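You operate a simulated robot arm through the tools that you are given. There is no shell and no other tool. Be economical: measure what you need, move in short steps, check, and stop when the job is done.

The job below is to be done with a simulated robot arm. You get a single attempt, and the scene is never put back.

Task
Light the trailer's tail lamps from the battery pack.
Fine: pack switch off while the black round plug goes into the pack's socket; then on. Where these are worked on the way, their far stop is far enough and under half their travel is too little: pack switch.
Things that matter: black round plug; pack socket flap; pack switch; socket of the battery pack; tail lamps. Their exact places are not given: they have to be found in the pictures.

Only the result counts: the job must be done as asked and must still hold three seconds after the hand-in. Knocking over, shifting, dropping, spilling or breaking anything else fails it.

Robot
A 6-joint arm with a four-finger gripper on a trunk, on a base that drives. Base frame: it is fixed to the floor where the robot stands at the start and does not move with it; the origin is under the middle of the robot, x ahead of it, y to its left, z up. Units: mm, degrees, N and s.
Its first joint turns from -166.0 to 166.0 degrees. Places, roughly: pack socket flap [800, -100, 600]; pack switch [800, 0, 500]; socket of the battery pack [800, -100, 500]; tail lamps [-400, -300, 500]. Payload 3.43 kg.
The TCP is the grasp point between the finger pads, 30 mm short of the fingertips. In the tool frame z runs along the fingers and y along their closing line. The gripper opens to 120 mm. The gripper's body begins 85 mm behind the TCP.
Orientation is that of the tool frame in the base frame, as [roll, pitch, yaw] about the fixed x, y, z axes, in that order (R = Rz(yaw) Ry(pitch) Rx(roll)). With the fingers straight down and closing along the base's y, the tool's x points along the base's -x, its y along +y and its z along -z.

Tools
- The arm moves only by the tool jog_arm. Its argument "plan" is a list of rows, each a list of 7 numbers: the shift along the tool's x, y, z in cm, then the turn, a rotation vector about the tool's x, y, z in degrees, then the gripper command, from -1 (fully open) to 1 (shut), values between in proportion. In form: [[tx, ty, tz, wx, wy, wz, fingers], ...]. A call has 1 to 12 rows; each row shifts and turns the commanded pose from where the row before left it, along the tool's axes as they then stand. Rows are played at 5 a second. More than 50 mm and 8.6 degrees between two rows, or a gripper value outside its range, and nothing of the call is played. A pose out of reach is approached as far as the arm can. The call stops where the force on the tool passes 50 N (or 10 N more than at its start, if that is more) or the arm is blocked; 0.2 s more then pass. The fingers move at their own pace and stop on an object; they squeeze with about 40 N. The grip force told is the motor's: it shows also when the fingers shut on nothing. Time passes only in rows, and 0.2 s behind the last, so rows that do not move let the fingers close. The reply holds the time, the measured pose of the TCP, the force on the tool along the base axes, the opening and the grip force, in the units named above and with some noise, with the torque about the TCP (base axes, N m) and any sound that the robot's microphone picked up, and new pictures: "views" is both (left out), scene, wrist or none.
- Cameras (640 x 400 px; columns grow to the right, rows downward): "scene" is now at [-215.4, 146.1, 1225.4]; the picture's right is [-0.50, -0.87, 0.01], its down [-0.40, 0.22, -0.89] and it looks along [0.77, -0.44, -0.46] (base axes); focal length 261 px, centre (320, 200). "wrist" rides on the gripper at [71, -17, -120] in the tool frame; the picture's right is [0.23, 0.97, 0.00], its down [-0.81, 0.19, -0.55] and it looks along [-0.54, 0.13, 0.83] (tool axes); focal length 275 px, centre (320, 200).
- drive_base(legs): drives the robot by 1 to 6 legs, each [ahead, turn to the left] in mm and degrees, along the robot's own axes; the way and the turn of a leg run together, so that a leg with both is an arc; at most 1500 mm and 180 degrees a leg. The arm and the cameras ride along, it lands a little off, and it stops where it bumps. It gives what a move gives, and a new picture of the scene camera.
- turn_head(pan, tilt): turns the head with the scene camera to pan (to the left, within 143 degrees either way) and tilt (down, from -29 to 69), counted from straight ahead of the robot. It gives what a move gives, and a new picture of the scene camera.
- probe_pixels(camera, pixels): for up to 12 pixels [column, row] of the newest picture of that camera ("zoom" is the newest enlarged one), the place [x, y, z] in the base frame of the surface seen there, good to about 3 mm. No time passes.
- enlarge(camera, box): a new picture of the part [left, top, right, bottom] of that camera's present view, enlarged. No time passes.
- sign_off(): hands the job in; it is judged then, once.

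Keep the steps short. Do not move on a guess: measure, check each grasp and each placing, and mend mistakes. In all there are 80 turns and 260 pictures (those below and enlarged ones count). Leave the gripper open and the arm clear of the work at the hand-in unless told otherwise, and finish with a single line.

The tools are called after ">>>" by a JSON object that holds its "name" and its "arguments". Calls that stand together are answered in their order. jog_arm: Moves the arm, as the interface text tells. Its arguments: {"type":"object","properties":{"plan":{"type":"array","items":{"type":"array","items":{"type":"number"}}},"views":{"type":"string","enum":["both","scene","wrist","none"]}},"required":["plan"]} The other tools are called the same way: drive_base (legs) drives the base; turn_head (pan, tilt) turns the head that bears the scene camera; probe_pixels (camera, pixels) gives the place of the surface under pixels of a picture; enlarge (camera, box) takes an enlarged picture of a part of a camera's view; sign_off () hands the job in.

At the start:

```text
time: 0.0
tcp_pos: [729.0, -32.8, 829.6]
ee_rot: [180.0, -0.1, -180.0]
ft_force: [-0.2, -0.3, 0.5]
moment: [-0.03, 0.0, 0.0]
gripper_width: 120.0
finger_force: 0.0
robot x, y, heading: [2.6, 4.5, 0.1]
head pan, tilt: [-29.8, 26.6]
```

scene: 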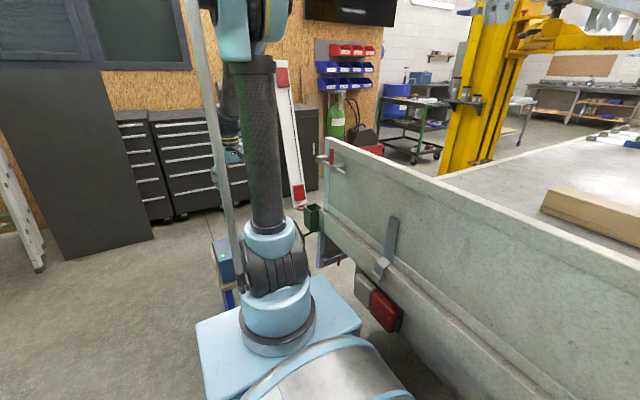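
wrist: 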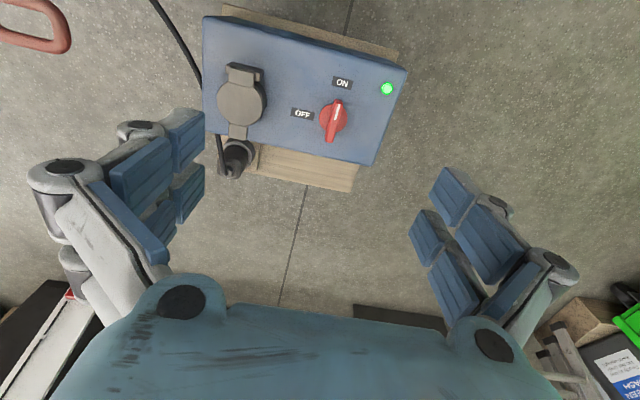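

I see the blue pack with a round flap at wrist (242,100), a red rotary switch at (334,120) pointing to ON, and a black plug near (235,158). I'll enlarge and measure.

>>> {"name": "enlarge", "arguments": {"camera": "wrist", "box": [180, 0, 420, 200]}}

>>> {"name": "probe_pixels", "arguments": {"camera": "wrist", "pixels": [[242, 100], [240, 72], [236, 130], [235, 158], [334, 120], [338, 103], [215, 30], [400, 75], [370, 155], [210, 125], [270, 160], [30, 40]]}}

>>> {"name": "turn_head", "arguments": {"pan": 0, "tilt": 35}}

```text
2.00 times, centred on (300, 100) of wrist
```

zoom: 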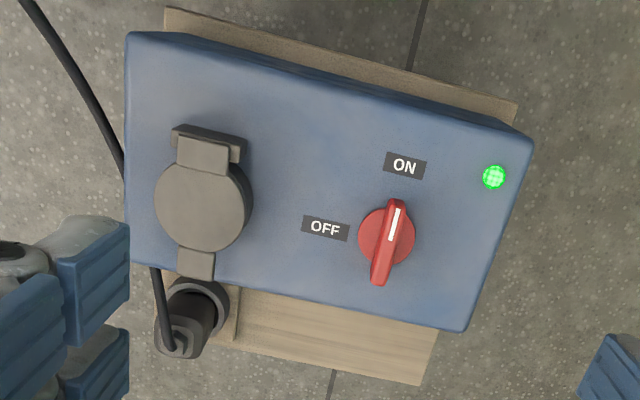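

```text
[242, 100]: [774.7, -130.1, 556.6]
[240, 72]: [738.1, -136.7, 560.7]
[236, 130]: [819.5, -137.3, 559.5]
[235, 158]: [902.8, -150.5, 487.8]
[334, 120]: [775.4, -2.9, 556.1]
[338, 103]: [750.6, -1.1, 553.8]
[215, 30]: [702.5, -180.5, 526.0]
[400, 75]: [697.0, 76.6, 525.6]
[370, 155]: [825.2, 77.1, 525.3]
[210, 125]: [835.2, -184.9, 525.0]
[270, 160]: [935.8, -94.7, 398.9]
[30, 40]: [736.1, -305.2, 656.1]
```

```text
time: 0.9
tcp_pos: [719.7, -31.9, 838.1]
ee_rot: [180.0, 0.7, -180.0]
ft_force: [0.9, 0.2, 0.5]
moment: [0.01, 0.01, -0.01]
gripper_width: 119.8
finger_force: 0.0
robot x, y, heading: [-2.0, 0.4, -0.1]
head pan, tilt: [0.0, 35.0]
```

scene: 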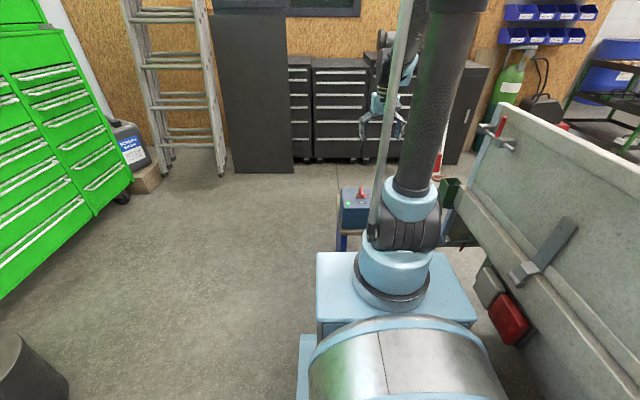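

The switch is ON. I'll move the arm forward and right to see the plug at about (903,-150,488).

>>> {"name": "jog_arm", "arguments": {"plan": [[-4, -4, 0, 0, 0, 0, -1], [-4, -4, 0, 0, 0, 0, -1], [0, -4, 0, 0, 0, 0, -1], [0, 0, 0, 0, 0, 0, -1], [0, 0, 0, 0, 0, 0, -1]], "views": "wrist"}}

>>> {"name": "enlarge", "arguments": {"camera": "scene", "box": [320, 150, 480, 250]}}

```text
refused: row 1 steps farther than a row can; nothing moved
```

```text
4.00 times, centred on (400, 200) of scene
```

zoom: 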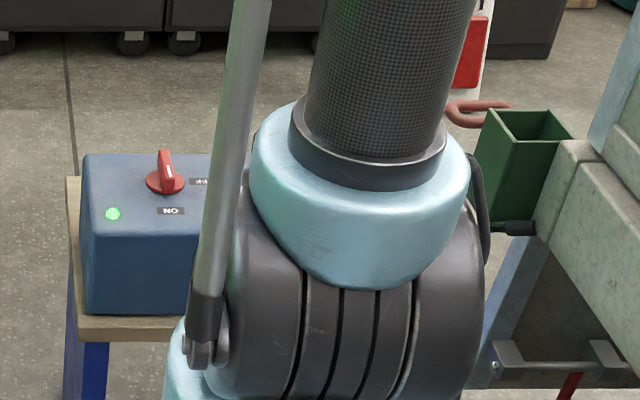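

The diagonal was too long; I'll use shorter rows.

>>> {"name": "jog_arm", "arguments": {"plan": [[-3, -3, 0, 0, 0, 0, -1], [-3, -3, 0, 0, 0, 0, -1], [-2, -3, 0, 0, 0, 0, -1], [0, -3, 0, 0, 0, 0, -1], [0, 0, 0, 0, 0, 0, -1], [0, 0, 0, 0, 0, 0, -1]], "views": "wrist"}}

>>> {"name": "enlarge", "arguments": {"camera": "wrist", "box": [220, 0, 480, 200]}}

```text
time: 2.4
tcp_pos: [797.9, -153.4, 839.4]
ee_rot: [179.9, 0.6, 180.0]
ft_force: [0.1, 0.3, 0.8]
moment: [-0.01, 0.02, -0.02]
gripper_width: 120.2
finger_force: 0.1
robot x, y, heading: [4.2, 1.8, -0.1]
head pan, tilt: [0.0, 35.0]
```

wrist: 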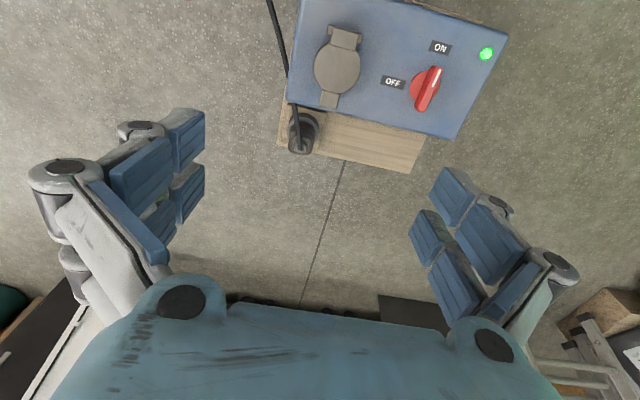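

```text
2.00 times, centred on (350, 100) of wrist
```

zoom: 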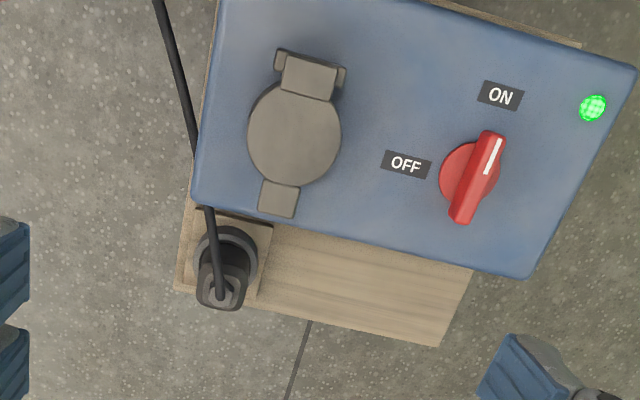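

The plug stands upright in a parking ring on the stand behind the pack, with its cable leaving the top. Measuring details.

>>> {"name": "probe_pixels", "arguments": {"camera": "zoom", "pixels": [[212, 300], [238, 300], [225, 270], [225, 245], [240, 233], [262, 235], [230, 300], [290, 320], [205, 225], [252, 260], [192, 285], [222, 306]]}}

>>> {"name": "probe_pixels", "arguments": {"camera": "zoom", "pixels": [[470, 170], [490, 140], [462, 215], [455, 175], [295, 125], [278, 200], [310, 75], [280, 65], [345, 75], [250, 150], [340, 130], [380, 120]]}}

```text
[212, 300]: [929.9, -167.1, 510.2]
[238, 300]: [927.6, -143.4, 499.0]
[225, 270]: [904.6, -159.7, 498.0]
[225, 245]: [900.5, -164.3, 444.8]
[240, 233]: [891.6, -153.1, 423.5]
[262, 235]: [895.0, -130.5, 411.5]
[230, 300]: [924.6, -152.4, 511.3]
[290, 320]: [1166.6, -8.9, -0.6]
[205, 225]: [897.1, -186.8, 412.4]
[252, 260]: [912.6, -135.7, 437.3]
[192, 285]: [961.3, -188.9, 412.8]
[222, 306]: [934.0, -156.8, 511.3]
```

```text
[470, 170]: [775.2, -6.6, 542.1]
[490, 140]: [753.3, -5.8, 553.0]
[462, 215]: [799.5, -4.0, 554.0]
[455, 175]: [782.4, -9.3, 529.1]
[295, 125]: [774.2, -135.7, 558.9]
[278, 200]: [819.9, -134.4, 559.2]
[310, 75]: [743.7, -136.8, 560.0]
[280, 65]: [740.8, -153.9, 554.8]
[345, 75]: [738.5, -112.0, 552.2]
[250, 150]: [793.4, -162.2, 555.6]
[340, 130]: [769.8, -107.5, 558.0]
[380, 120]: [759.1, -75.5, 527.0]
```

The knob's bar runs along x, from (753,-6) to (800,-4), with its top at z 554. The flap centre is (774,-135). I'll go above the knob first to turn it OFF.

>>> {"name": "jog_arm", "arguments": {"plan": [[0, 4.9, 0, 0, 0, 0, -0.2], [0, 4.9, 0, 0, 0, 0, 0], [2.2, 4.4, 0, 0, 0, 0, 0], [0, 0.6, 4.9, 0, 0, 0, 0], [0, 0, 4.9, 0, 0, 0, 0], [0, 0, 4.9, 0, 0, 0, 0], [0, 0, 4.5, 0, 0, 0, 0], [0, 0, 0, 0, 0, 0, 0], [0, 0, 0, 0, 0, 0, 0]], "views": "wrist"}}

```text
time: 4.3
tcp_pos: [778.8, -5.3, 646.6]
ee_rot: [179.9, 0.6, -180.0]
ft_force: [0.3, -0.3, -1.4]
moment: [0.02, -0.03, -0.07]
gripper_width: 60.1
finger_force: 0.0
robot x, y, heading: [-0.8, 1.4, 0.1]
head pan, tilt: [0.0, 35.0]
```

wrist: 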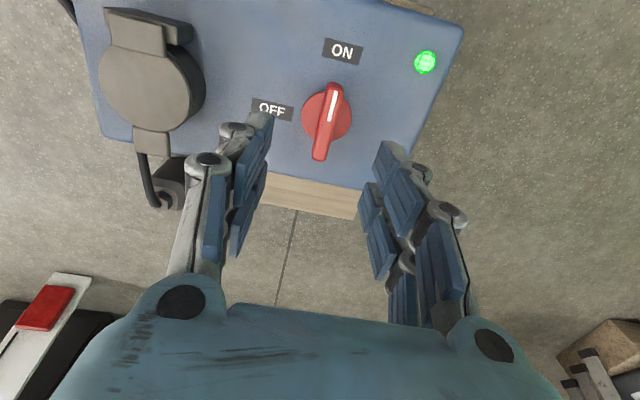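

Check the knob's place again from closer up.

>>> {"name": "probe_pixels", "arguments": {"camera": "wrist", "pixels": [[334, 88], [320, 157], [328, 118], [308, 120], [347, 116], [148, 150], [135, 50], [150, 85]]}}

>>> {"name": "enlarge", "arguments": {"camera": "wrist", "box": [60, 0, 380, 220]}}

```text
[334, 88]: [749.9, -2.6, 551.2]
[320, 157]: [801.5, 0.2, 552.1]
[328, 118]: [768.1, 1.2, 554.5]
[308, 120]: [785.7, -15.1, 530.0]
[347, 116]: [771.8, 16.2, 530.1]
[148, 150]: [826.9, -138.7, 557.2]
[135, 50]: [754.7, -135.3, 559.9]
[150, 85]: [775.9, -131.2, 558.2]
```

```text
1.82 times, centred on (220, 110) of wrist
```

zoom: 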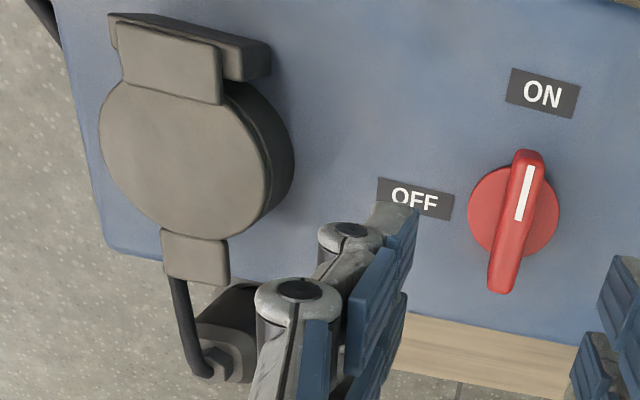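

Descending over the knob and closing on it.

>>> {"name": "jog_arm", "arguments": {"plan": [[0.2, 0.4, 3, 0, 0, 0, 0], [0, 0, 3, 0, 0, 0, 0], [0, 0, 2, 0, 0, 0, 0], [0, 0, 0, 0, 0, 0, 0.5], [0, 0, 0, 0, 0, 0, 1], [0, 0, 0, 0, 0, 0, 1], [0, 0, 0, 0, 0, 0, 1]], "views": "wrist"}}

```text
time: 6.0
tcp_pos: [777.6, -0.2, 567.1]
ee_rot: [-180.0, 0.6, 180.0]
ft_force: [-6.3, 13.5, -13.5]
moment: [0.34, -1.05, 0.04]
gripper_width: 13.0
finger_force: 45.1
robot x, y, heading: [3.4, -2.7, -0.1]
head pan, tilt: [0.0, 35.0]
```

wrist: 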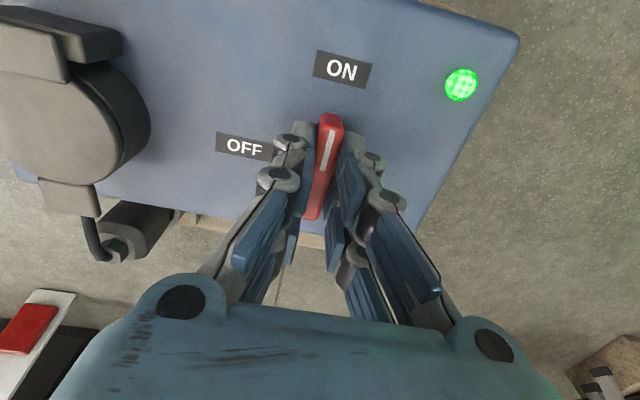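

The bar is gripped (13 mm, 45 N). Turning it toward OFF (−z about the tool).

>>> {"name": "jog_arm", "arguments": {"plan": [[0, 0, 0, 0, 0, -7.5, 1], [0, 0, 0, 0, 0, -7.5, 1], [0, 0, 0, 0, 0, -7.5, 1], [0, 0, 0, 0, 0, -7.5, 1], [0, 0, 0, 0, 0, -7.5, 1], [0, 0, 0, 0, 0, -7.5, 1], [0, 0, 0, 0, 0, 0, 1]], "views": "wrist"}}

```text
time: 7.5
tcp_pos: [777.5, -0.3, 566.8]
ee_rot: [-179.5, 0.4, -135.0]
ft_force: [-3.3, 3.0, -21.7]
moment: [0.46, -0.29, -0.03]
gripper_width: 12.8
finger_force: 45.0
robot x, y, heading: [0.2, 1.3, 0.1]
head pan, tilt: [0.0, 35.0]
```

wrist: 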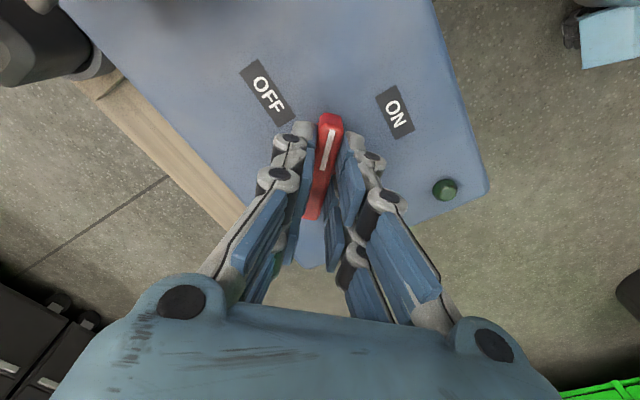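

The light is already out; turning on to the OFF stop.

>>> {"name": "jog_arm", "arguments": {"plan": [[0, 0, 0, 0, 0, -7.5, 1], [0, 0, 0, 0, 0, -7.5, 1], [0, 0, 0, 0, 0, -7.5, 1], [0, 0, 0, 0, 0, -7.5, 1], [0, 0, 0, 0, 0, -7.5, 1], [0, 0, 0, 0, 0, -7.5, 1], [0, 0, 0, 0, 0, 0, 1]], "views": "wrist"}}

```text
time: 9.2
tcp_pos: [776.9, -0.6, 567.3]
ee_rot: [-179.4, 0.0, -89.9]
ft_force: [15.2, -1.7, -7.8]
moment: [0.67, -0.38, -0.09]
gripper_width: 13.1
finger_force: 45.4
robot x, y, heading: [0.6, -1.4, 0.0]
head pan, tilt: [0.0, 35.0]
```

wrist: 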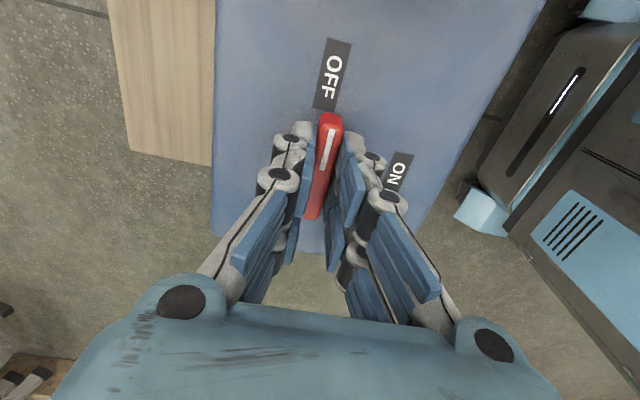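

It points at OFF. Release, rise 130 mm, then turn back to yaw 180.

>>> {"name": "jog_arm", "arguments": {"plan": [[0, 0, 0, 0, 0, 0, 0.4], [0, 0, 0, 0, 0, 0, 0.4], [0, 0, -4.5, 0, 0, 0, 0.4], [0, 0, -4.5, 0, 0, 8, 0.4], [0, 0, -4.5, 0, 0, 8, 0.4], [0, 0, 0, 0, 0, 8, 0.4], [0, 0, 0, 0, 0, 8, 0.4], [0, 0, 0, 0, 0, 8, 0.4], [0, 0, 0, 0, 0, 8, 0.4], [0, 0, 0, 0, 0, 8, 0.4], [0, 0, 0, 0, 0, 8, 0.4], [0, 0, 0, 0, 0, 8, 0.4]], "views": "none"}}

>>> {"name": "jog_arm", "arguments": {"plan": [[0, -4, 0, 0, 0, 8, 0.6], [0, -4, 0, 0, 0, 8, 0.6], [0, 0, 0, 0, 0, 2, 1], [0, 0, 0, 0, 0, 0, 1], [0, 0, 0, 0, 0, 0, 1]], "views": "wrist"}}

>>> {"name": "enlarge", "arguments": {"camera": "wrist", "box": [100, 0, 420, 200]}}

```text
time: 11.8
tcp_pos: [776.8, -1.0, 702.4]
ee_rot: [-179.9, 0.5, -162.2]
ft_force: [-0.5, 0.2, 0.4]
moment: [-0.01, 0.02, 0.01]
gripper_width: 36.0
finger_force: 0.1
robot x, y, heading: [-1.5, 1.0, -0.2]
head pan, tilt: [0.0, 35.0]
```

```text
time: 12.9
tcp_pos: [796.0, -76.8, 703.5]
ee_rot: [-180.0, 0.5, 179.9]
ft_force: [-0.2, 0.0, 0.1]
moment: [-0.02, 0.0, -0.03]
gripper_width: 0.1
finger_force: 33.5
robot x, y, heading: [0.3, 0.3, 0.3]
head pan, tilt: [0.0, 35.0]
```

wrist: 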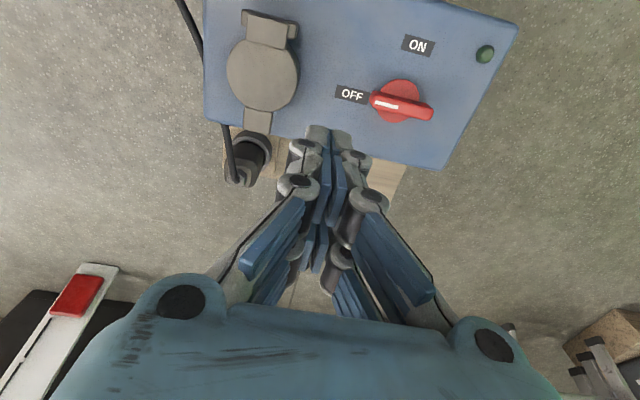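

```text
2.00 times, centred on (260, 100) of wrist
```

zoom: 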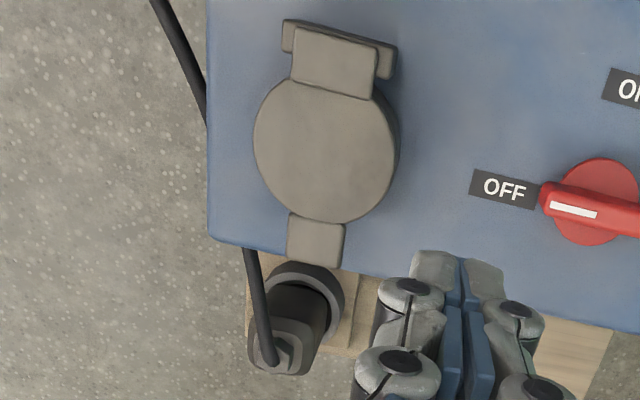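

The switch is OFF and the light is dark. Now I'll measure the flap's tab (zoom (315,240)) and hinge.

>>> {"name": "probe_pixels", "arguments": {"camera": "zoom", "pixels": [[315, 240], [292, 240], [338, 245], [313, 262], [315, 217], [325, 218], [325, 140], [260, 150], [385, 150], [320, 40], [290, 35], [390, 60]]}}

>>> {"name": "probe_pixels", "arguments": {"camera": "zoom", "pixels": [[275, 350], [300, 345], [265, 330], [320, 330], [290, 370], [305, 305], [340, 290], [360, 330], [255, 280], [275, 300], [310, 360], [285, 340]]}}

```text
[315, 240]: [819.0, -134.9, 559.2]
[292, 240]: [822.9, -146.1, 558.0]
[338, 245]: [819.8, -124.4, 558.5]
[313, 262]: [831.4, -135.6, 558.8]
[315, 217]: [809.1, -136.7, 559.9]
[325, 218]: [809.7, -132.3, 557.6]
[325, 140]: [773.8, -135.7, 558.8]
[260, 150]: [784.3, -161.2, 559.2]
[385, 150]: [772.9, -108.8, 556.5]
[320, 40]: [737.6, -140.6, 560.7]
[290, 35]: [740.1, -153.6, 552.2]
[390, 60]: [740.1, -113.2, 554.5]
```

```text
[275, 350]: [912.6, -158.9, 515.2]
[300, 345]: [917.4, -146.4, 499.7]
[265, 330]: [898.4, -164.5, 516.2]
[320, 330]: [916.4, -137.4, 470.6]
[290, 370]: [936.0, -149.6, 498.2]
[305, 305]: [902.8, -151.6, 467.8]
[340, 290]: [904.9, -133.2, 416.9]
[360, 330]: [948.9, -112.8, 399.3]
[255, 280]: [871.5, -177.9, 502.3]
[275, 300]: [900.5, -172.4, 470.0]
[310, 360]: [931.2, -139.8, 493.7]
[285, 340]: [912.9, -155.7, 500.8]
```

Tab spans y −147..−123 and x 808..832 at z 559, with the hinge at x≈738. I'll come above it with a 50 mm opening.

>>> {"name": "jog_arm", "arguments": {"plan": [[-2.6, -3, 0, 0, 0, 0, 0.17], [0, -2.9, 2, 0, 0, 0, 0.17], [0, 0, 4.5, 0, 0, 0, 0.17], [0, 0, 3.5, 0, 0, 0, 0.17], [0, 0, 0, 0, 0, 0, 0.17], [0, 0, 0, 0, 0, 0, 0.17]], "views": "wrist"}}

```text
time: 14.3
tcp_pos: [821.8, -135.8, 601.4]
ee_rot: [179.9, 0.7, -180.0]
ft_force: [0.6, -0.5, -1.0]
moment: [0.01, 0.01, -0.01]
gripper_width: 49.6
finger_force: 0.0
robot x, y, heading: [3.2, 0.4, 0.3]
head pan, tilt: [0.0, 35.0]
```

wrist: 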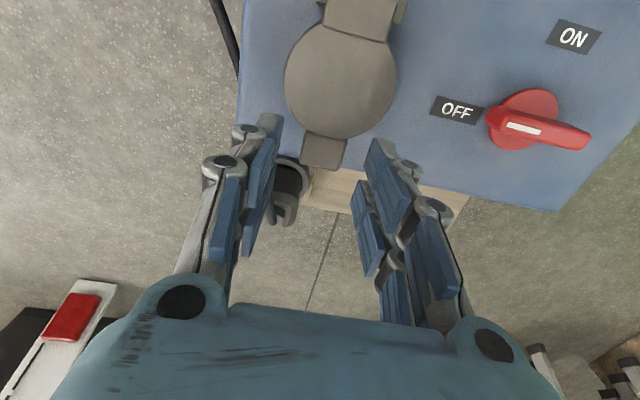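

Centred on the tab. Descend 30 mm and close on its sides.

>>> {"name": "jog_arm", "arguments": {"plan": [[0, 0, 2.9, 0, 0, 0, 0.17], [0, 0, 0, 0, 0, 0, 0.4], [0, 0, 0, 0, 0, 0, 1], [0, 0, 0, 0, 0, 0, 1], [0, 0, 0, 0, 0, 0, 1]], "views": "wrist"}}

```text
time: 15.3
tcp_pos: [826.8, -136.5, 583.5]
ee_rot: [179.8, 2.2, -179.8]
ft_force: [108.2, 2.0, 22.0]
moment: [0.27, -0.73, -0.13]
gripper_width: 41.4
finger_force: 45.5
robot x, y, heading: [-2.5, -1.1, 0.2]
head pan, tilt: [0.0, 35.0]
stopped in row 4: the force on the tool passed its limit at 52 N (the readings are from after the stop); the commanded pose is now the measured one
```

wrist: 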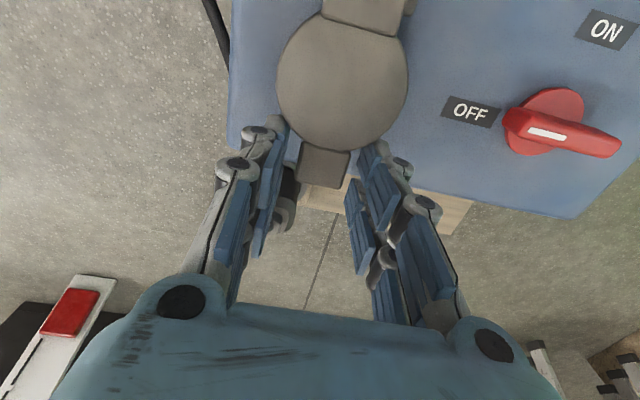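

The fingers pinched the disc's round edge. I'll open and back off in +x by 8 mm before closing again.

>>> {"name": "jog_arm", "arguments": {"plan": [[0, 0, 0, 0, 0, 0, 0], [0, 0, -2, 0, 0, 0, 0], [0, 0, 0, 0, -1.5, 0, 0], [0, 0, 0, 0, 0, 0, 0.17], [0, 0, 0, 0, 0, 0, 0.17]], "views": "wrist"}}

>>> {"name": "probe_pixels", "arguments": {"camera": "wrist", "pixels": [[325, 165], [325, 140], [298, 125], [360, 130], [240, 135], [400, 160]]}}

```text
time: 16.5
tcp_pos: [816.7, -133.9, 602.9]
ee_rot: [180.0, 2.9, -179.9]
ft_force: [0.0, 0.0, 0.3]
moment: [0.0, 0.0, -0.03]
gripper_width: 49.8
finger_force: 0.1
robot x, y, heading: [-0.5, -1.8, -0.2]
head pan, tilt: [0.0, 35.0]
```

wrist: 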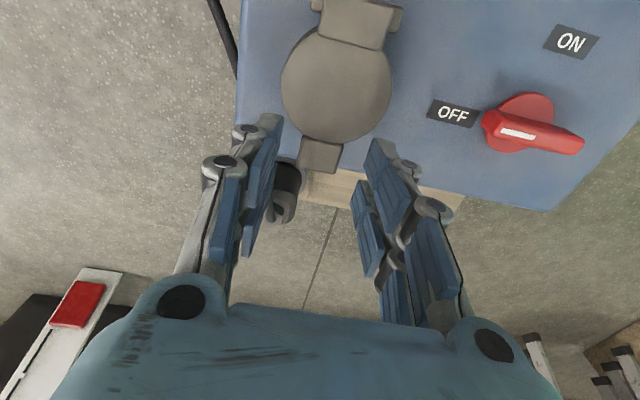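

```text
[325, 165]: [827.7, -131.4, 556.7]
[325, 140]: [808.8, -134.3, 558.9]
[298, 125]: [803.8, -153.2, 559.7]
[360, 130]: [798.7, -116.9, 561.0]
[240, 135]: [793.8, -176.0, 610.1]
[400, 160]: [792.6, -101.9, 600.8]
```

I undid the wrong way on tilt; correct it, and probe the fingers themselves to see their x extent.

>>> {"name": "jog_arm", "arguments": {"plan": [[-1.5, 0, 0, 0, 2.4, 0, 0.17], [0, 0, 0, 0, 0, 0, 0.17], [0, 0, 0, 0, 0, 0, 0.17]], "views": "wrist"}}

>>> {"name": "enlarge", "arguments": {"camera": "wrist", "box": [180, 60, 460, 260]}}

>>> {"name": "probe_pixels", "arguments": {"camera": "wrist", "pixels": [[278, 117], [268, 118], [265, 140], [248, 130], [248, 250], [235, 210], [372, 143], [390, 170], [400, 162], [362, 185], [320, 155], [325, 135]]}}

```text
time: 17.3
tcp_pos: [832.1, -136.2, 603.1]
ee_rot: [179.9, 0.7, -179.8]
ft_force: [0.0, -0.7, -1.0]
moment: [0.0, -0.02, 0.01]
gripper_width: 49.6
finger_force: 0.0
robot x, y, heading: [-4.6, -3.9, 0.1]
head pan, tilt: [0.0, 35.0]
```

wrist: 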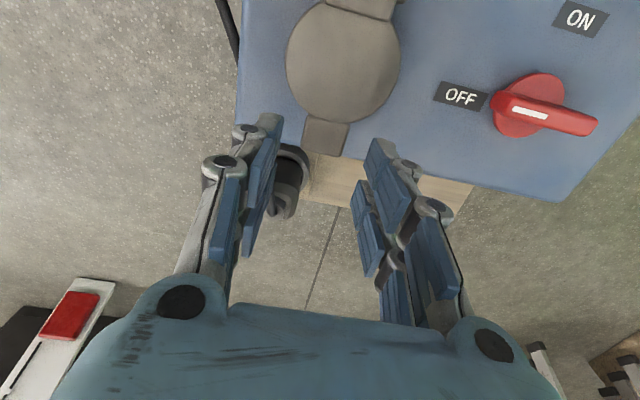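

```text
2.00 times, centred on (320, 160) of wrist
```

zoom: 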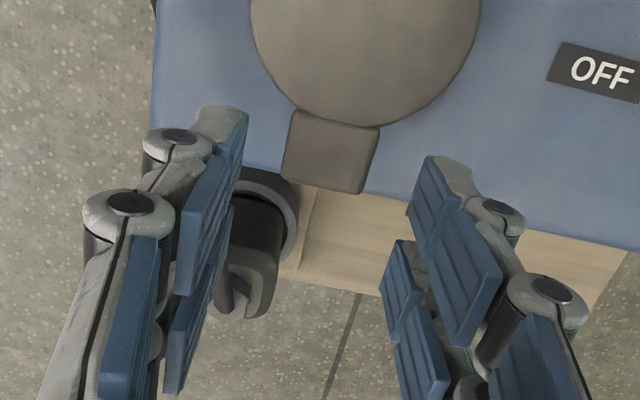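

```text
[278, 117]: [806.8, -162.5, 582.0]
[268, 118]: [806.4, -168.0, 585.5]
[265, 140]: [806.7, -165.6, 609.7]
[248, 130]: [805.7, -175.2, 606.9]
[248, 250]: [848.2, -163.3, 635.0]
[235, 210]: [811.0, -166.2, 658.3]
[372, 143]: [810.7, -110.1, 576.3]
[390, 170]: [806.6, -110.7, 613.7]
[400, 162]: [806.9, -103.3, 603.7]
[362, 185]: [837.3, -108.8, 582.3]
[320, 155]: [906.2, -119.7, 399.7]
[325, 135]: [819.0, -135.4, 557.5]
```

Each side has two digits, so the fingers reach ±25 mm in x from the TCP. I'll go to x≈841 so the near digit grips the tab beyond the disc.

>>> {"name": "jog_arm", "arguments": {"plan": [[-0.9, 0, 0, 0, 0, 0, 0.17], [0, 0, 2.9, 0, 0, 0, 0.17], [0, 0, 0, 0, 0, 0, 0.4], [0, 0, 0, 0, 0, 0, 0.8], [0, 0, 0, 0, 0, 0, 0.8], [0, 0, 0, 0, 0, 0, 0.8]], "views": "wrist"}}

```text
time: 18.7
tcp_pos: [841.0, -134.7, 574.1]
ee_rot: [179.8, 0.6, -179.8]
ft_force: [-1.8, 5.3, -8.0]
moment: [0.1, -0.76, -0.1]
gripper_width: 26.6
finger_force: 44.5
robot x, y, heading: [2.9, 2.2, 0.4]
head pan, tilt: [0.0, 35.0]
```

wrist: 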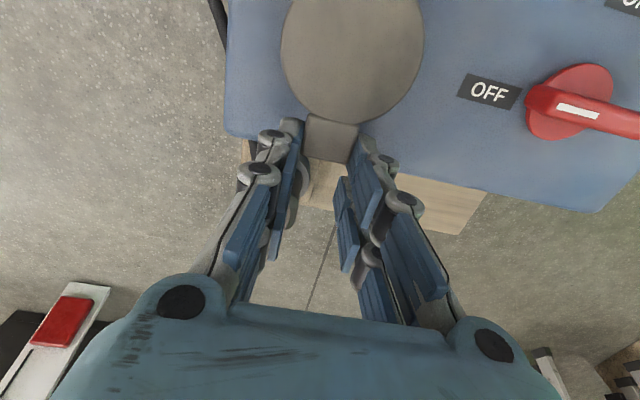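

The tab is gripped (26.6 mm). I'll raise it along an arc about the hinge, first 45°.

>>> {"name": "jog_arm", "arguments": {"plan": [[0.1, 0, -1.1, 0, 0, 0, 0.8], [0.2, 0, -1.1, 0, 0, 0, 0.8], [0.4, 0, -1.05, 0, 0, 0, 0.8], [0.45, 0, -1, 0, 0, 0, 0.8], [0.65, 0, -0.9, 0, 0, 0, 0.8], [0.7, 0, -0.85, 0, 0, 0, 0.8], [0, 0, 0, 0, 0, 0, 0.8]], "views": "wrist"}}

```text
time: 20.3
tcp_pos: [815.2, -135.4, 634.6]
ee_rot: [179.8, 0.6, -179.8]
ft_force: [1.9, 6.6, -16.6]
moment: [0.08, -1.37, -0.21]
gripper_width: 27.3
finger_force: 45.1
robot x, y, heading: [1.2, 3.5, -0.0]
head pan, tilt: [0.0, 35.0]
```

wrist: 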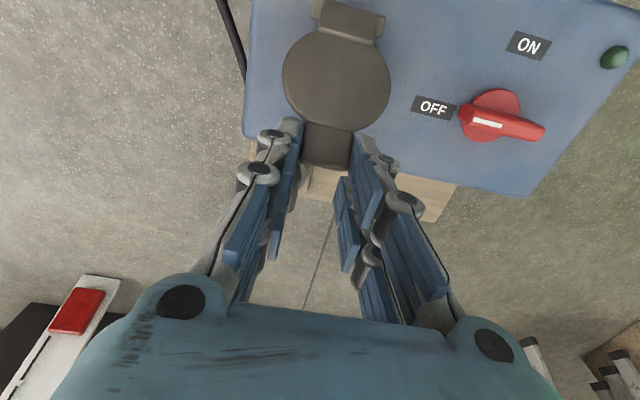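

Opening is under way and the grip holds. Next 45°.

>>> {"name": "jog_arm", "arguments": {"plan": [[0.85, 0, -0.75, 0, 0, 0, 0.8], [0.9, 0, -0.6, 0, 0, 0, 0.8], [1.0, 0, -0.5, 0, 0, 0, 0.8], [1.05, 0, -0.35, 0, 0, 0, 0.8], [1.1, 0, -0.2, 0, 0, 0, 0.8], [1.1, 0, -0.1, 0, 0, 0, 0.8], [1.1, 0, 0.1, 0, 0, 0, 0.8], [0, 0, 0, 0, 0, 0, 0.8]], "views": "both"}}

```text
time: 22.1
tcp_pos: [743.7, -135.3, 657.5]
ee_rot: [179.9, 0.6, -179.8]
ft_force: [13.0, 21.2, 15.0]
moment: [0.65, -1.27, -0.27]
gripper_width: 27.2
finger_force: 44.9
robot x, y, heading: [-0.9, 3.2, -0.0]
head pan, tilt: [0.0, 35.0]
```

scene: 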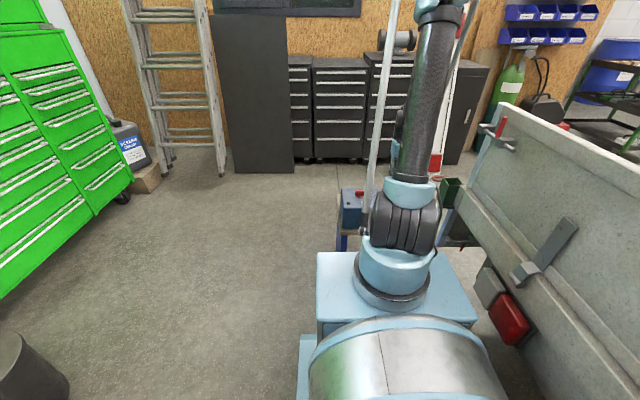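
wrist: 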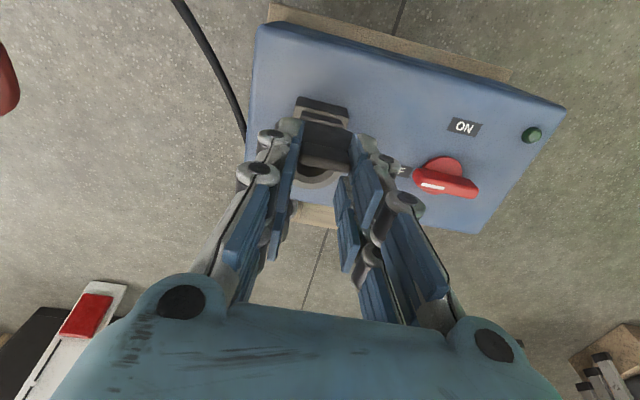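

The flap is near upright and the socket ring is visible. Continue another ~25° to see whether it goes over.

>>> {"name": "jog_arm", "arguments": {"plan": [[1.1, 0, 0.2, 0, 0, 0, 0.8], [1.05, 0, 0.3, 0, 0, 0, 0.8], [1.0, 0, 0.45, 0, 0, 0, 0.8], [0, 0, 0, 0, 0, 0, 0.8]], "views": "wrist"}}

```text
time: 22.6
tcp_pos: [718.6, -134.7, 661.9]
ee_rot: [179.8, 1.4, -179.9]
ft_force: [14.7, 5.6, -15.5]
moment: [0.21, -1.04, -0.04]
gripper_width: 27.5
finger_force: 45.2
robot x, y, heading: [-1.8, 3.2, -0.0]
head pan, tilt: [0.0, 35.0]
stopped in row 2: the force on the tool passed its limit at 52 N (the readings are from after the stop); the commanded pose is now the measured one
```

wrist: 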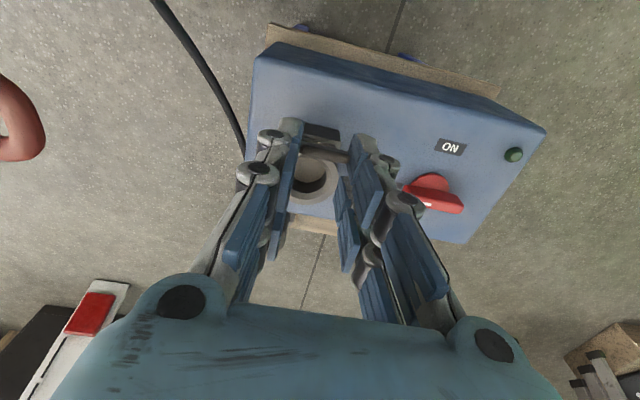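

A stop was felt, probably the flap's limit. Release and rise, then check whether it stays open.

>>> {"name": "jog_arm", "arguments": {"plan": [[0, 0, 0, 0, 0, 0, 0.3], [0, 0, 0, 0, 0, 0, 0.1], [0, 0, -4, 0, 0, 0, 0.1], [0, 0, -4, 0, 0, 0, 0.1], [0, 0, 0, 0, 0, 0, 0.1], [0, 0, 0, 0, 0, 0, 0.1]], "views": "wrist"}}

>>> {"name": "enlarge", "arguments": {"camera": "wrist", "box": [200, 40, 440, 240]}}

```text
time: 24.0
tcp_pos: [718.2, -136.0, 741.6]
ee_rot: [179.7, 1.3, -179.9]
ft_force: [0.0, 0.4, -0.3]
moment: [-0.01, -0.01, 0.03]
gripper_width: 54.1
finger_force: 0.1
robot x, y, heading: [-2.8, 3.8, -0.3]
head pan, tilt: [0.0, 35.0]
```

wrist: 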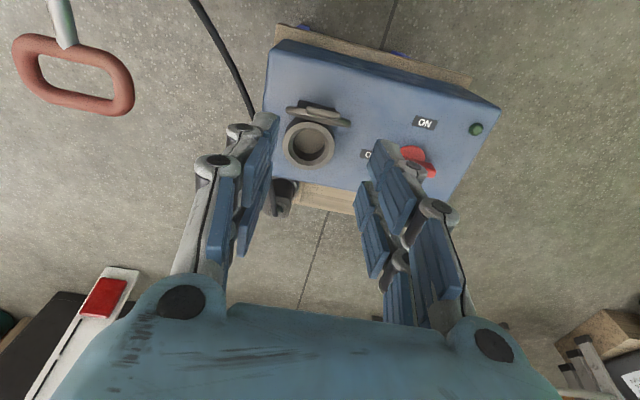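

```text
2.00 times, centred on (320, 140) of wrist
```

zoom: 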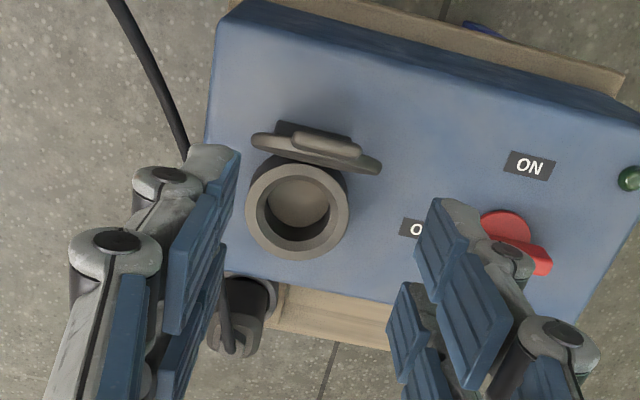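

The flap stays up. Now I'll measure the socket ring.

>>> {"name": "probe_pixels", "arguments": {"camera": "zoom", "pixels": [[254, 212], [342, 214], [300, 250], [302, 172], [300, 210], [285, 240], [260, 240], [335, 190], [315, 150], [260, 142], [375, 165], [310, 135]]}}

>>> {"name": "enlarge", "arguments": {"camera": "wrist", "box": [270, 90, 350, 140]}}

>>> {"name": "enlarge", "arguments": {"camera": "wrist", "box": [265, 90, 365, 180]}}

```text
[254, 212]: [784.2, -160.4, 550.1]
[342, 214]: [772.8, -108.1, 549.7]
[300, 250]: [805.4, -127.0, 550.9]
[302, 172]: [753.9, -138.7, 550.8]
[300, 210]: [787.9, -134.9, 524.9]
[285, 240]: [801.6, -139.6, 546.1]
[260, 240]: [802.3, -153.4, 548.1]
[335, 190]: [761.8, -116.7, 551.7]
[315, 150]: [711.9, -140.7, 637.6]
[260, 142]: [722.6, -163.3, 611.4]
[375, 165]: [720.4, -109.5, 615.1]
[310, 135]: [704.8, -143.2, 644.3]
```

```text
8.00 times, centred on (310, 115) of wrist
```

zoom: 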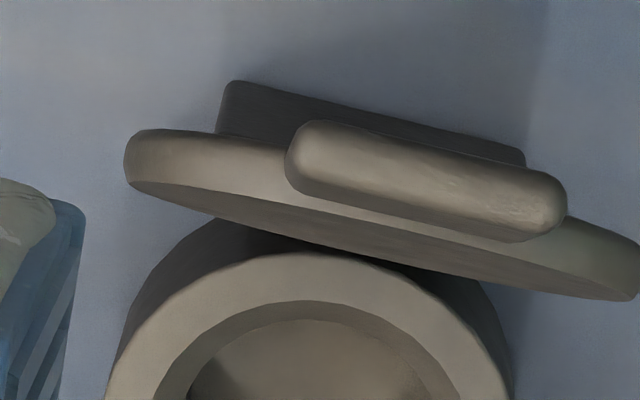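

```text
4.44 times, centred on (315, 135) of wrist
```

zoom: 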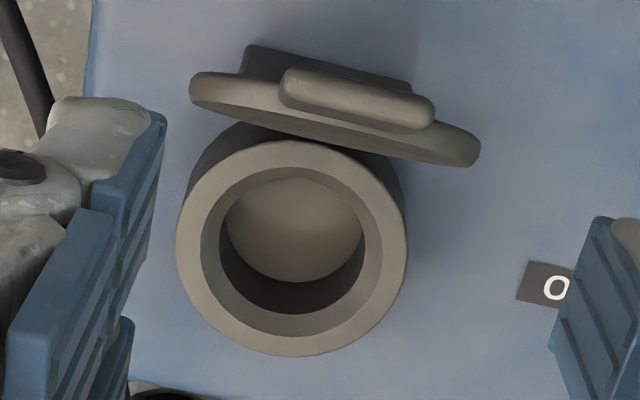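

The socket is a plain round bore with a chamfer. I'll refine its centre from four rim points.

>>> {"name": "probe_pixels", "arguments": {"camera": "zoom", "pixels": [[190, 245], [394, 245], [292, 152], [292, 345], [222, 175], [365, 170], [215, 310], [365, 318], [290, 230]]}}

>>> {"name": "jog_arm", "arguments": {"plan": [[-4.9, 0, 0, 0, 0, 0, -0.3], [-4.9, 0, 0, 0, 0, 0, -0.3], [-4.9, 0, 0, 0, -0.8, 0, -0.3], [-3, -0.6, 0, 0, 0, 0, -0.3], [0, 0, 0, 0, 0, 0, -0.3], [0, 0, 0, 0, 0, 0, -0.3]], "views": "wrist"}}

>>> {"name": "enlarge", "arguments": {"camera": "wrist", "box": [220, 0, 420, 160]}}

```text
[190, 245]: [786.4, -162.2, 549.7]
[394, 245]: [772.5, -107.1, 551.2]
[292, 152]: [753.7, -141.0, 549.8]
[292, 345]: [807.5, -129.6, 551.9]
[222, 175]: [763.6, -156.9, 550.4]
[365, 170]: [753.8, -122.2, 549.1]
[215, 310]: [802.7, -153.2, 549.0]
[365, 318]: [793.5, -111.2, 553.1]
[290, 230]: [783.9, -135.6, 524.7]
```

```text
time: 25.4
tcp_pos: [894.6, -142.2, 745.9]
ee_rot: [179.8, 2.1, -179.8]
ft_force: [0.5, 1.2, 0.3]
moment: [0.02, 0.02, 0.0]
gripper_width: 78.1
finger_force: 0.0
robot x, y, heading: [1.3, -3.4, -0.2]
head pan, tilt: [0.0, 35.0]
```

wrist: 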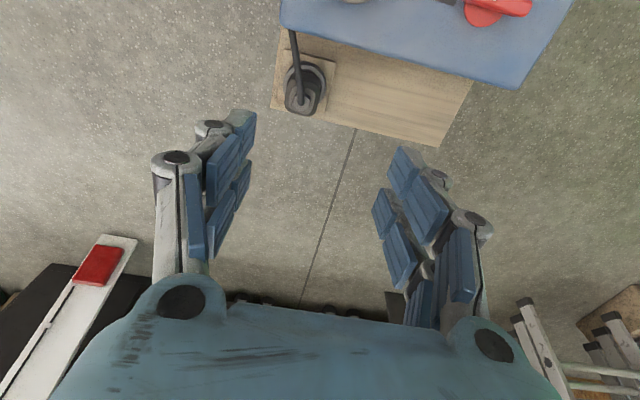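

```text
2.50 times, centred on (320, 80) of wrist
```

zoom: 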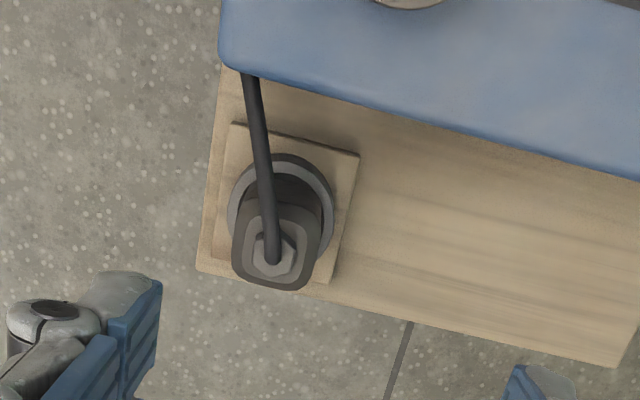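

Socket centre ≈ (779,-135), rim z 550. Now the plug body, and its cable.

>>> {"name": "probe_pixels", "arguments": {"camera": "zoom", "pixels": [[240, 262], [312, 262], [275, 283], [300, 225], [250, 220], [272, 262], [275, 245], [265, 190], [300, 170], [330, 210], [240, 185], [280, 275]]}}

>>> {"name": "probe_pixels", "arguments": {"camera": "zoom", "pixels": [[318, 200], [310, 185], [235, 225], [328, 235], [300, 290], [320, 225], [248, 85], [260, 150], [265, 220], [230, 135], [350, 155], [250, 275]]}}

```text
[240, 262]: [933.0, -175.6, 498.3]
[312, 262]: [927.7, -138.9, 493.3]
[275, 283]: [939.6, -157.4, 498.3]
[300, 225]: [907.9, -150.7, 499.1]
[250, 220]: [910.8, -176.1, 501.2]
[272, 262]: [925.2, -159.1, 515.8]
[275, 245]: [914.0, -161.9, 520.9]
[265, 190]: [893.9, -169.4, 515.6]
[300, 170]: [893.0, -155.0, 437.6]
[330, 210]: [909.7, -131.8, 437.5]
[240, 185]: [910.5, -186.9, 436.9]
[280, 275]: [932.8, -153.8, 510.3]
```

```text
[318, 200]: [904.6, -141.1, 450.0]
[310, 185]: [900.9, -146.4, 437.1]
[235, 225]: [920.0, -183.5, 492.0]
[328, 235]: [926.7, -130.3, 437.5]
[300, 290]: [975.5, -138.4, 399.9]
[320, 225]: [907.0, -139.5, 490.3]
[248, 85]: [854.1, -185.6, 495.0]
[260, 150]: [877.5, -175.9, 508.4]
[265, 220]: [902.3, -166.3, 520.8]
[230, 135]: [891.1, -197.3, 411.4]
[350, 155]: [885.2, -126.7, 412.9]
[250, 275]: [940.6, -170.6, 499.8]
```

Plug handle: centre ≈ (923,-158), about 37 mm wide, top z 499, and the holder ring top is at z 437. Align above it, level the tool, and descend to z≈570.

>>> {"name": "jog_arm", "arguments": {"plan": [[-2.8, -1.6, 0, 0, 2.1, 0, -0.3], [0, 0, 4.5, 0, 0, 0, -0.3], [0, 0, 4.5, 0, 0, 0, -0.3], [0, 0, 4.5, 0, 0, 0, -0.3], [0, 0, 4.0, 0, 0, 0, -0.3], [0, 0, 0, 0, 0, 0, -0.3], [0, 0, 0, 0, 0, 0, -0.3]], "views": "wrist"}}

>>> {"name": "enlarge", "arguments": {"camera": "wrist", "box": [220, 40, 420, 200]}}

```text
time: 27.0
tcp_pos: [921.5, -157.7, 572.1]
ee_rot: [179.8, 0.1, -179.8]
ft_force: [0.1, -0.3, 0.1]
moment: [-0.01, 0.01, -0.02]
gripper_width: 78.0
finger_force: 0.0
robot x, y, heading: [0.7, -1.0, 0.0]
head pan, tilt: [0.0, 35.0]
```

wrist: 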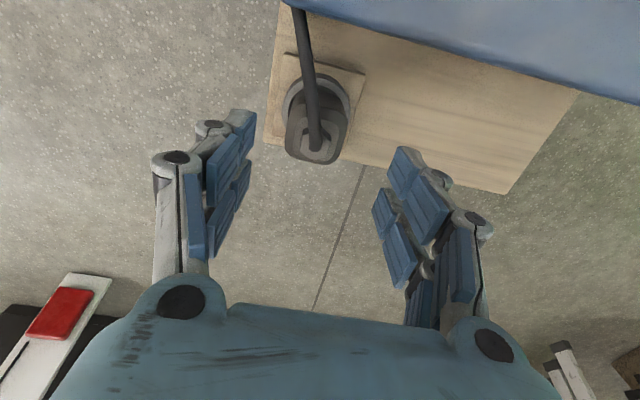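

```text
2.50 times, centred on (320, 120) of wrist
```

zoom: 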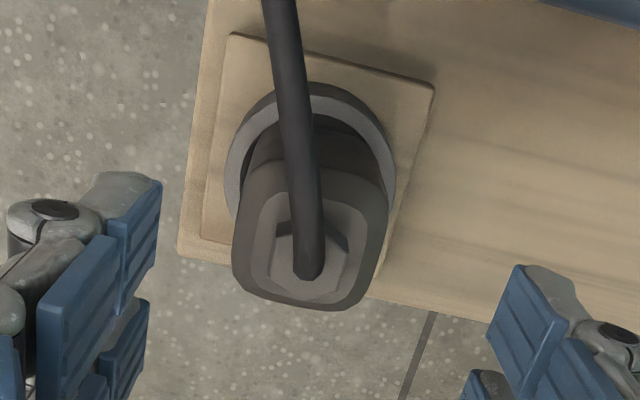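

Recheck the handle centre and the cable course from here.

>>> {"name": "probe_pixels", "arguments": {"camera": "zoom", "pixels": [[240, 240], [380, 240], [305, 306], [330, 200], [270, 200], [236, 275], [372, 280], [310, 270], [300, 160], [285, 60], [275, 5], [388, 200]]}}

```text
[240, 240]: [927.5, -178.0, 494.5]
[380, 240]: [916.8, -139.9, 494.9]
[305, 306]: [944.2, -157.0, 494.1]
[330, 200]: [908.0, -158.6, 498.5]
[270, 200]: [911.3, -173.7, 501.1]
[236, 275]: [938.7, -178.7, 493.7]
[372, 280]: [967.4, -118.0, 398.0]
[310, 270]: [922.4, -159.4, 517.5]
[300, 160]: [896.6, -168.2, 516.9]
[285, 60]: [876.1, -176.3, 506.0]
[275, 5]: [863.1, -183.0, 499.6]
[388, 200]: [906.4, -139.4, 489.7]
```

Handle centre (924,-159). Descend to z≈492 and close.

>>> {"name": "jog_arm", "arguments": {"plan": [[-0.2, -0.1, 3, 0, 0, 0, -0.2], [0, 0, 3, 0, 0, 0, -0.2], [0, 0, 2, 0, 0, 0, -0.2], [0, 0, 0, 0, 0, 0, 0.2], [0, 0, 0, 0, 0, 0, 0.8], [0, 0, 0, 0, 0, 0, 0.8], [0, 0, 0, 0, 0, 0, 0.8]], "views": "wrist"}}

```text
time: 28.6
tcp_pos: [924.3, -156.7, 491.6]
ee_rot: [179.8, 0.0, -179.9]
ft_force: [0.1, -1.9, -0.7]
moment: [-0.19, 0.02, -0.01]
gripper_width: 44.1
finger_force: 39.7
robot x, y, heading: [-2.7, -1.0, 0.1]
head pan, tilt: [0.0, 35.0]
```

wrist: 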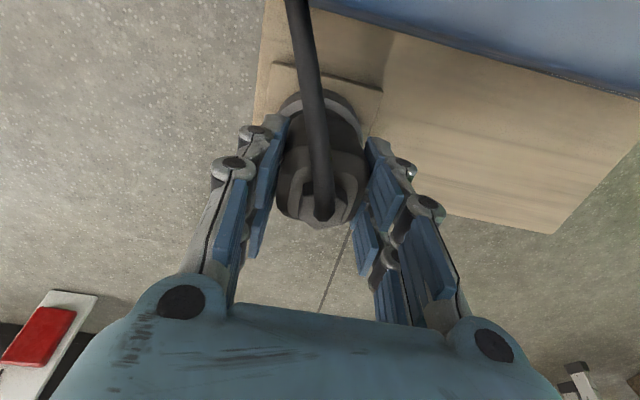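

Gripped at 44 mm. Lift straight up 80 mm and look.

>>> {"name": "jog_arm", "arguments": {"plan": [[0, 0, -1, 0, 0, 0, 0.8], [0, 0, -2, 0, 0, 0, 0.8], [0, 0, -2.5, 0, 0, 0, 0.8], [0, 0, -2.5, 0, 0, 0, 0.8], [0, 0, 0, 0, 0, 0, 0.8]], "views": "wrist"}}

>>> {"name": "turn_head", "arguments": {"pan": -8, "tilt": 30}}

```text
time: 29.8
tcp_pos: [924.2, -157.4, 572.5]
ee_rot: [179.8, 0.0, 180.0]
ft_force: [0.5, -0.4, -0.9]
moment: [0.0, -0.04, -0.02]
gripper_width: 43.9
finger_force: 40.0
robot x, y, heading: [-2.7, 0.2, 0.1]
head pan, tilt: [0.0, 35.0]
```

wrist: 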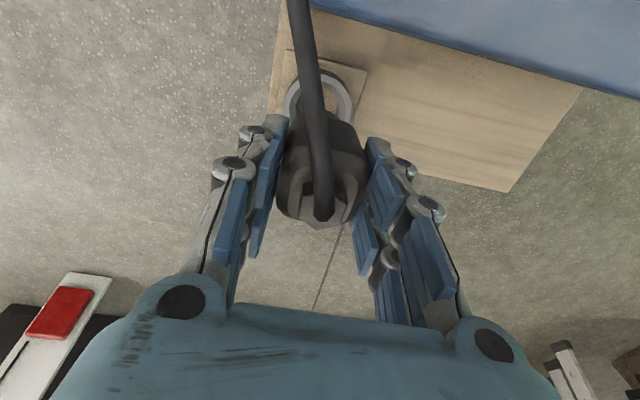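

```text
time: 30.5
tcp_pos: [925.2, -157.7, 570.2]
ee_rot: [179.7, 0.0, -179.9]
ft_force: [1.3, -1.0, -1.6]
moment: [0.02, -0.05, 0.02]
gripper_width: 43.6
finger_force: 39.5
robot x, y, heading: [-2.3, -3.8, 0.0]
head pan, tilt: [-8.0, 30.0]
```

scene: 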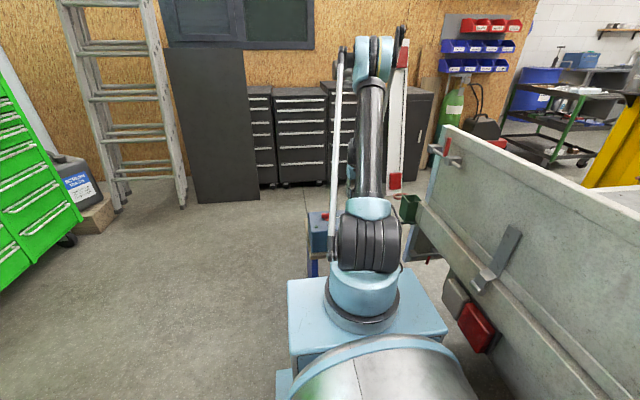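

The plug is out of its holder. Raise 100 mm and carry it above the socket.

>>> {"name": "jog_arm", "arguments": {"plan": [[0, 0, -4, 0, 0, 0, 0.8], [0, 0, -4, 0, 0, 0, 0.8], [0, 0, -2.5, 0, 0, 0, 0.8], [4, 0, 0, 0, 0, 0, 0.8], [4, 1, 0, 0, 0, 0, 0.8], [4, 1.2, 0, 0, 0, 0, 0.8], [2.5, 0, 0, 0, 0, 0, 0.8], [0, 0, 0, 0, 0, 0, 0.8], [0, 0, 0, 0, 0, 0, 0.8]], "views": "wrist"}}

>>> {"name": "enlarge", "arguments": {"camera": "wrist", "box": [220, 50, 420, 250]}}

>>> {"name": "enlarge", "arguments": {"camera": "scene", "box": [280, 150, 440, 250]}}

```text
time: 32.5
tcp_pos: [778.3, -136.6, 677.8]
ee_rot: [179.9, 0.0, -179.9]
ft_force: [0.4, 0.2, 0.0]
moment: [-0.01, -0.02, 0.01]
gripper_width: 44.2
finger_force: 39.4
robot x, y, heading: [2.5, 0.7, -0.1]
head pan, tilt: [-8.0, 30.0]
```

wrist: 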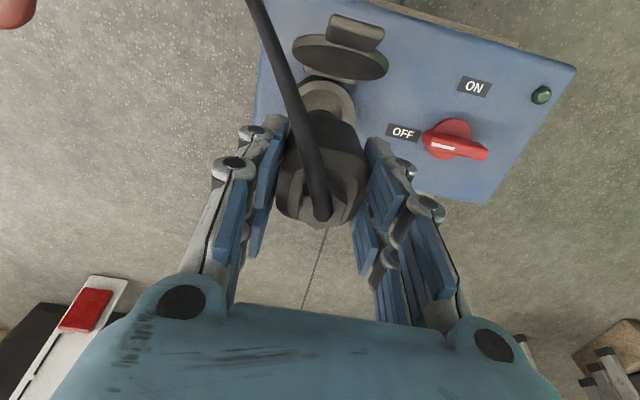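

```text
2.00 times, centred on (320, 150) of wrist
```

zoom: 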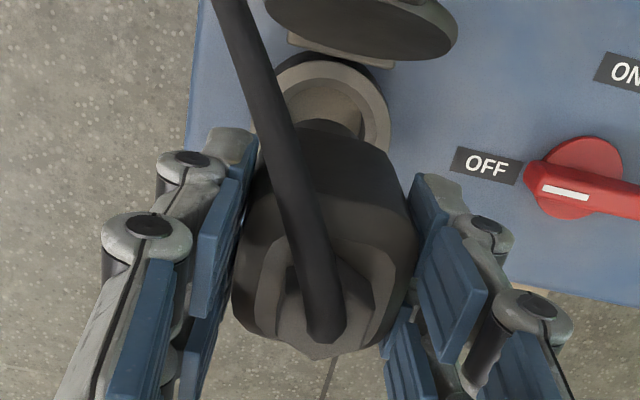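

```text
4.00 times, centred on (360, 200) of scene
```

zoom: 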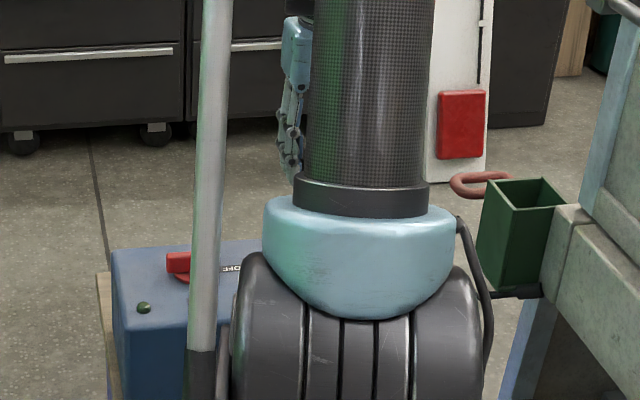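

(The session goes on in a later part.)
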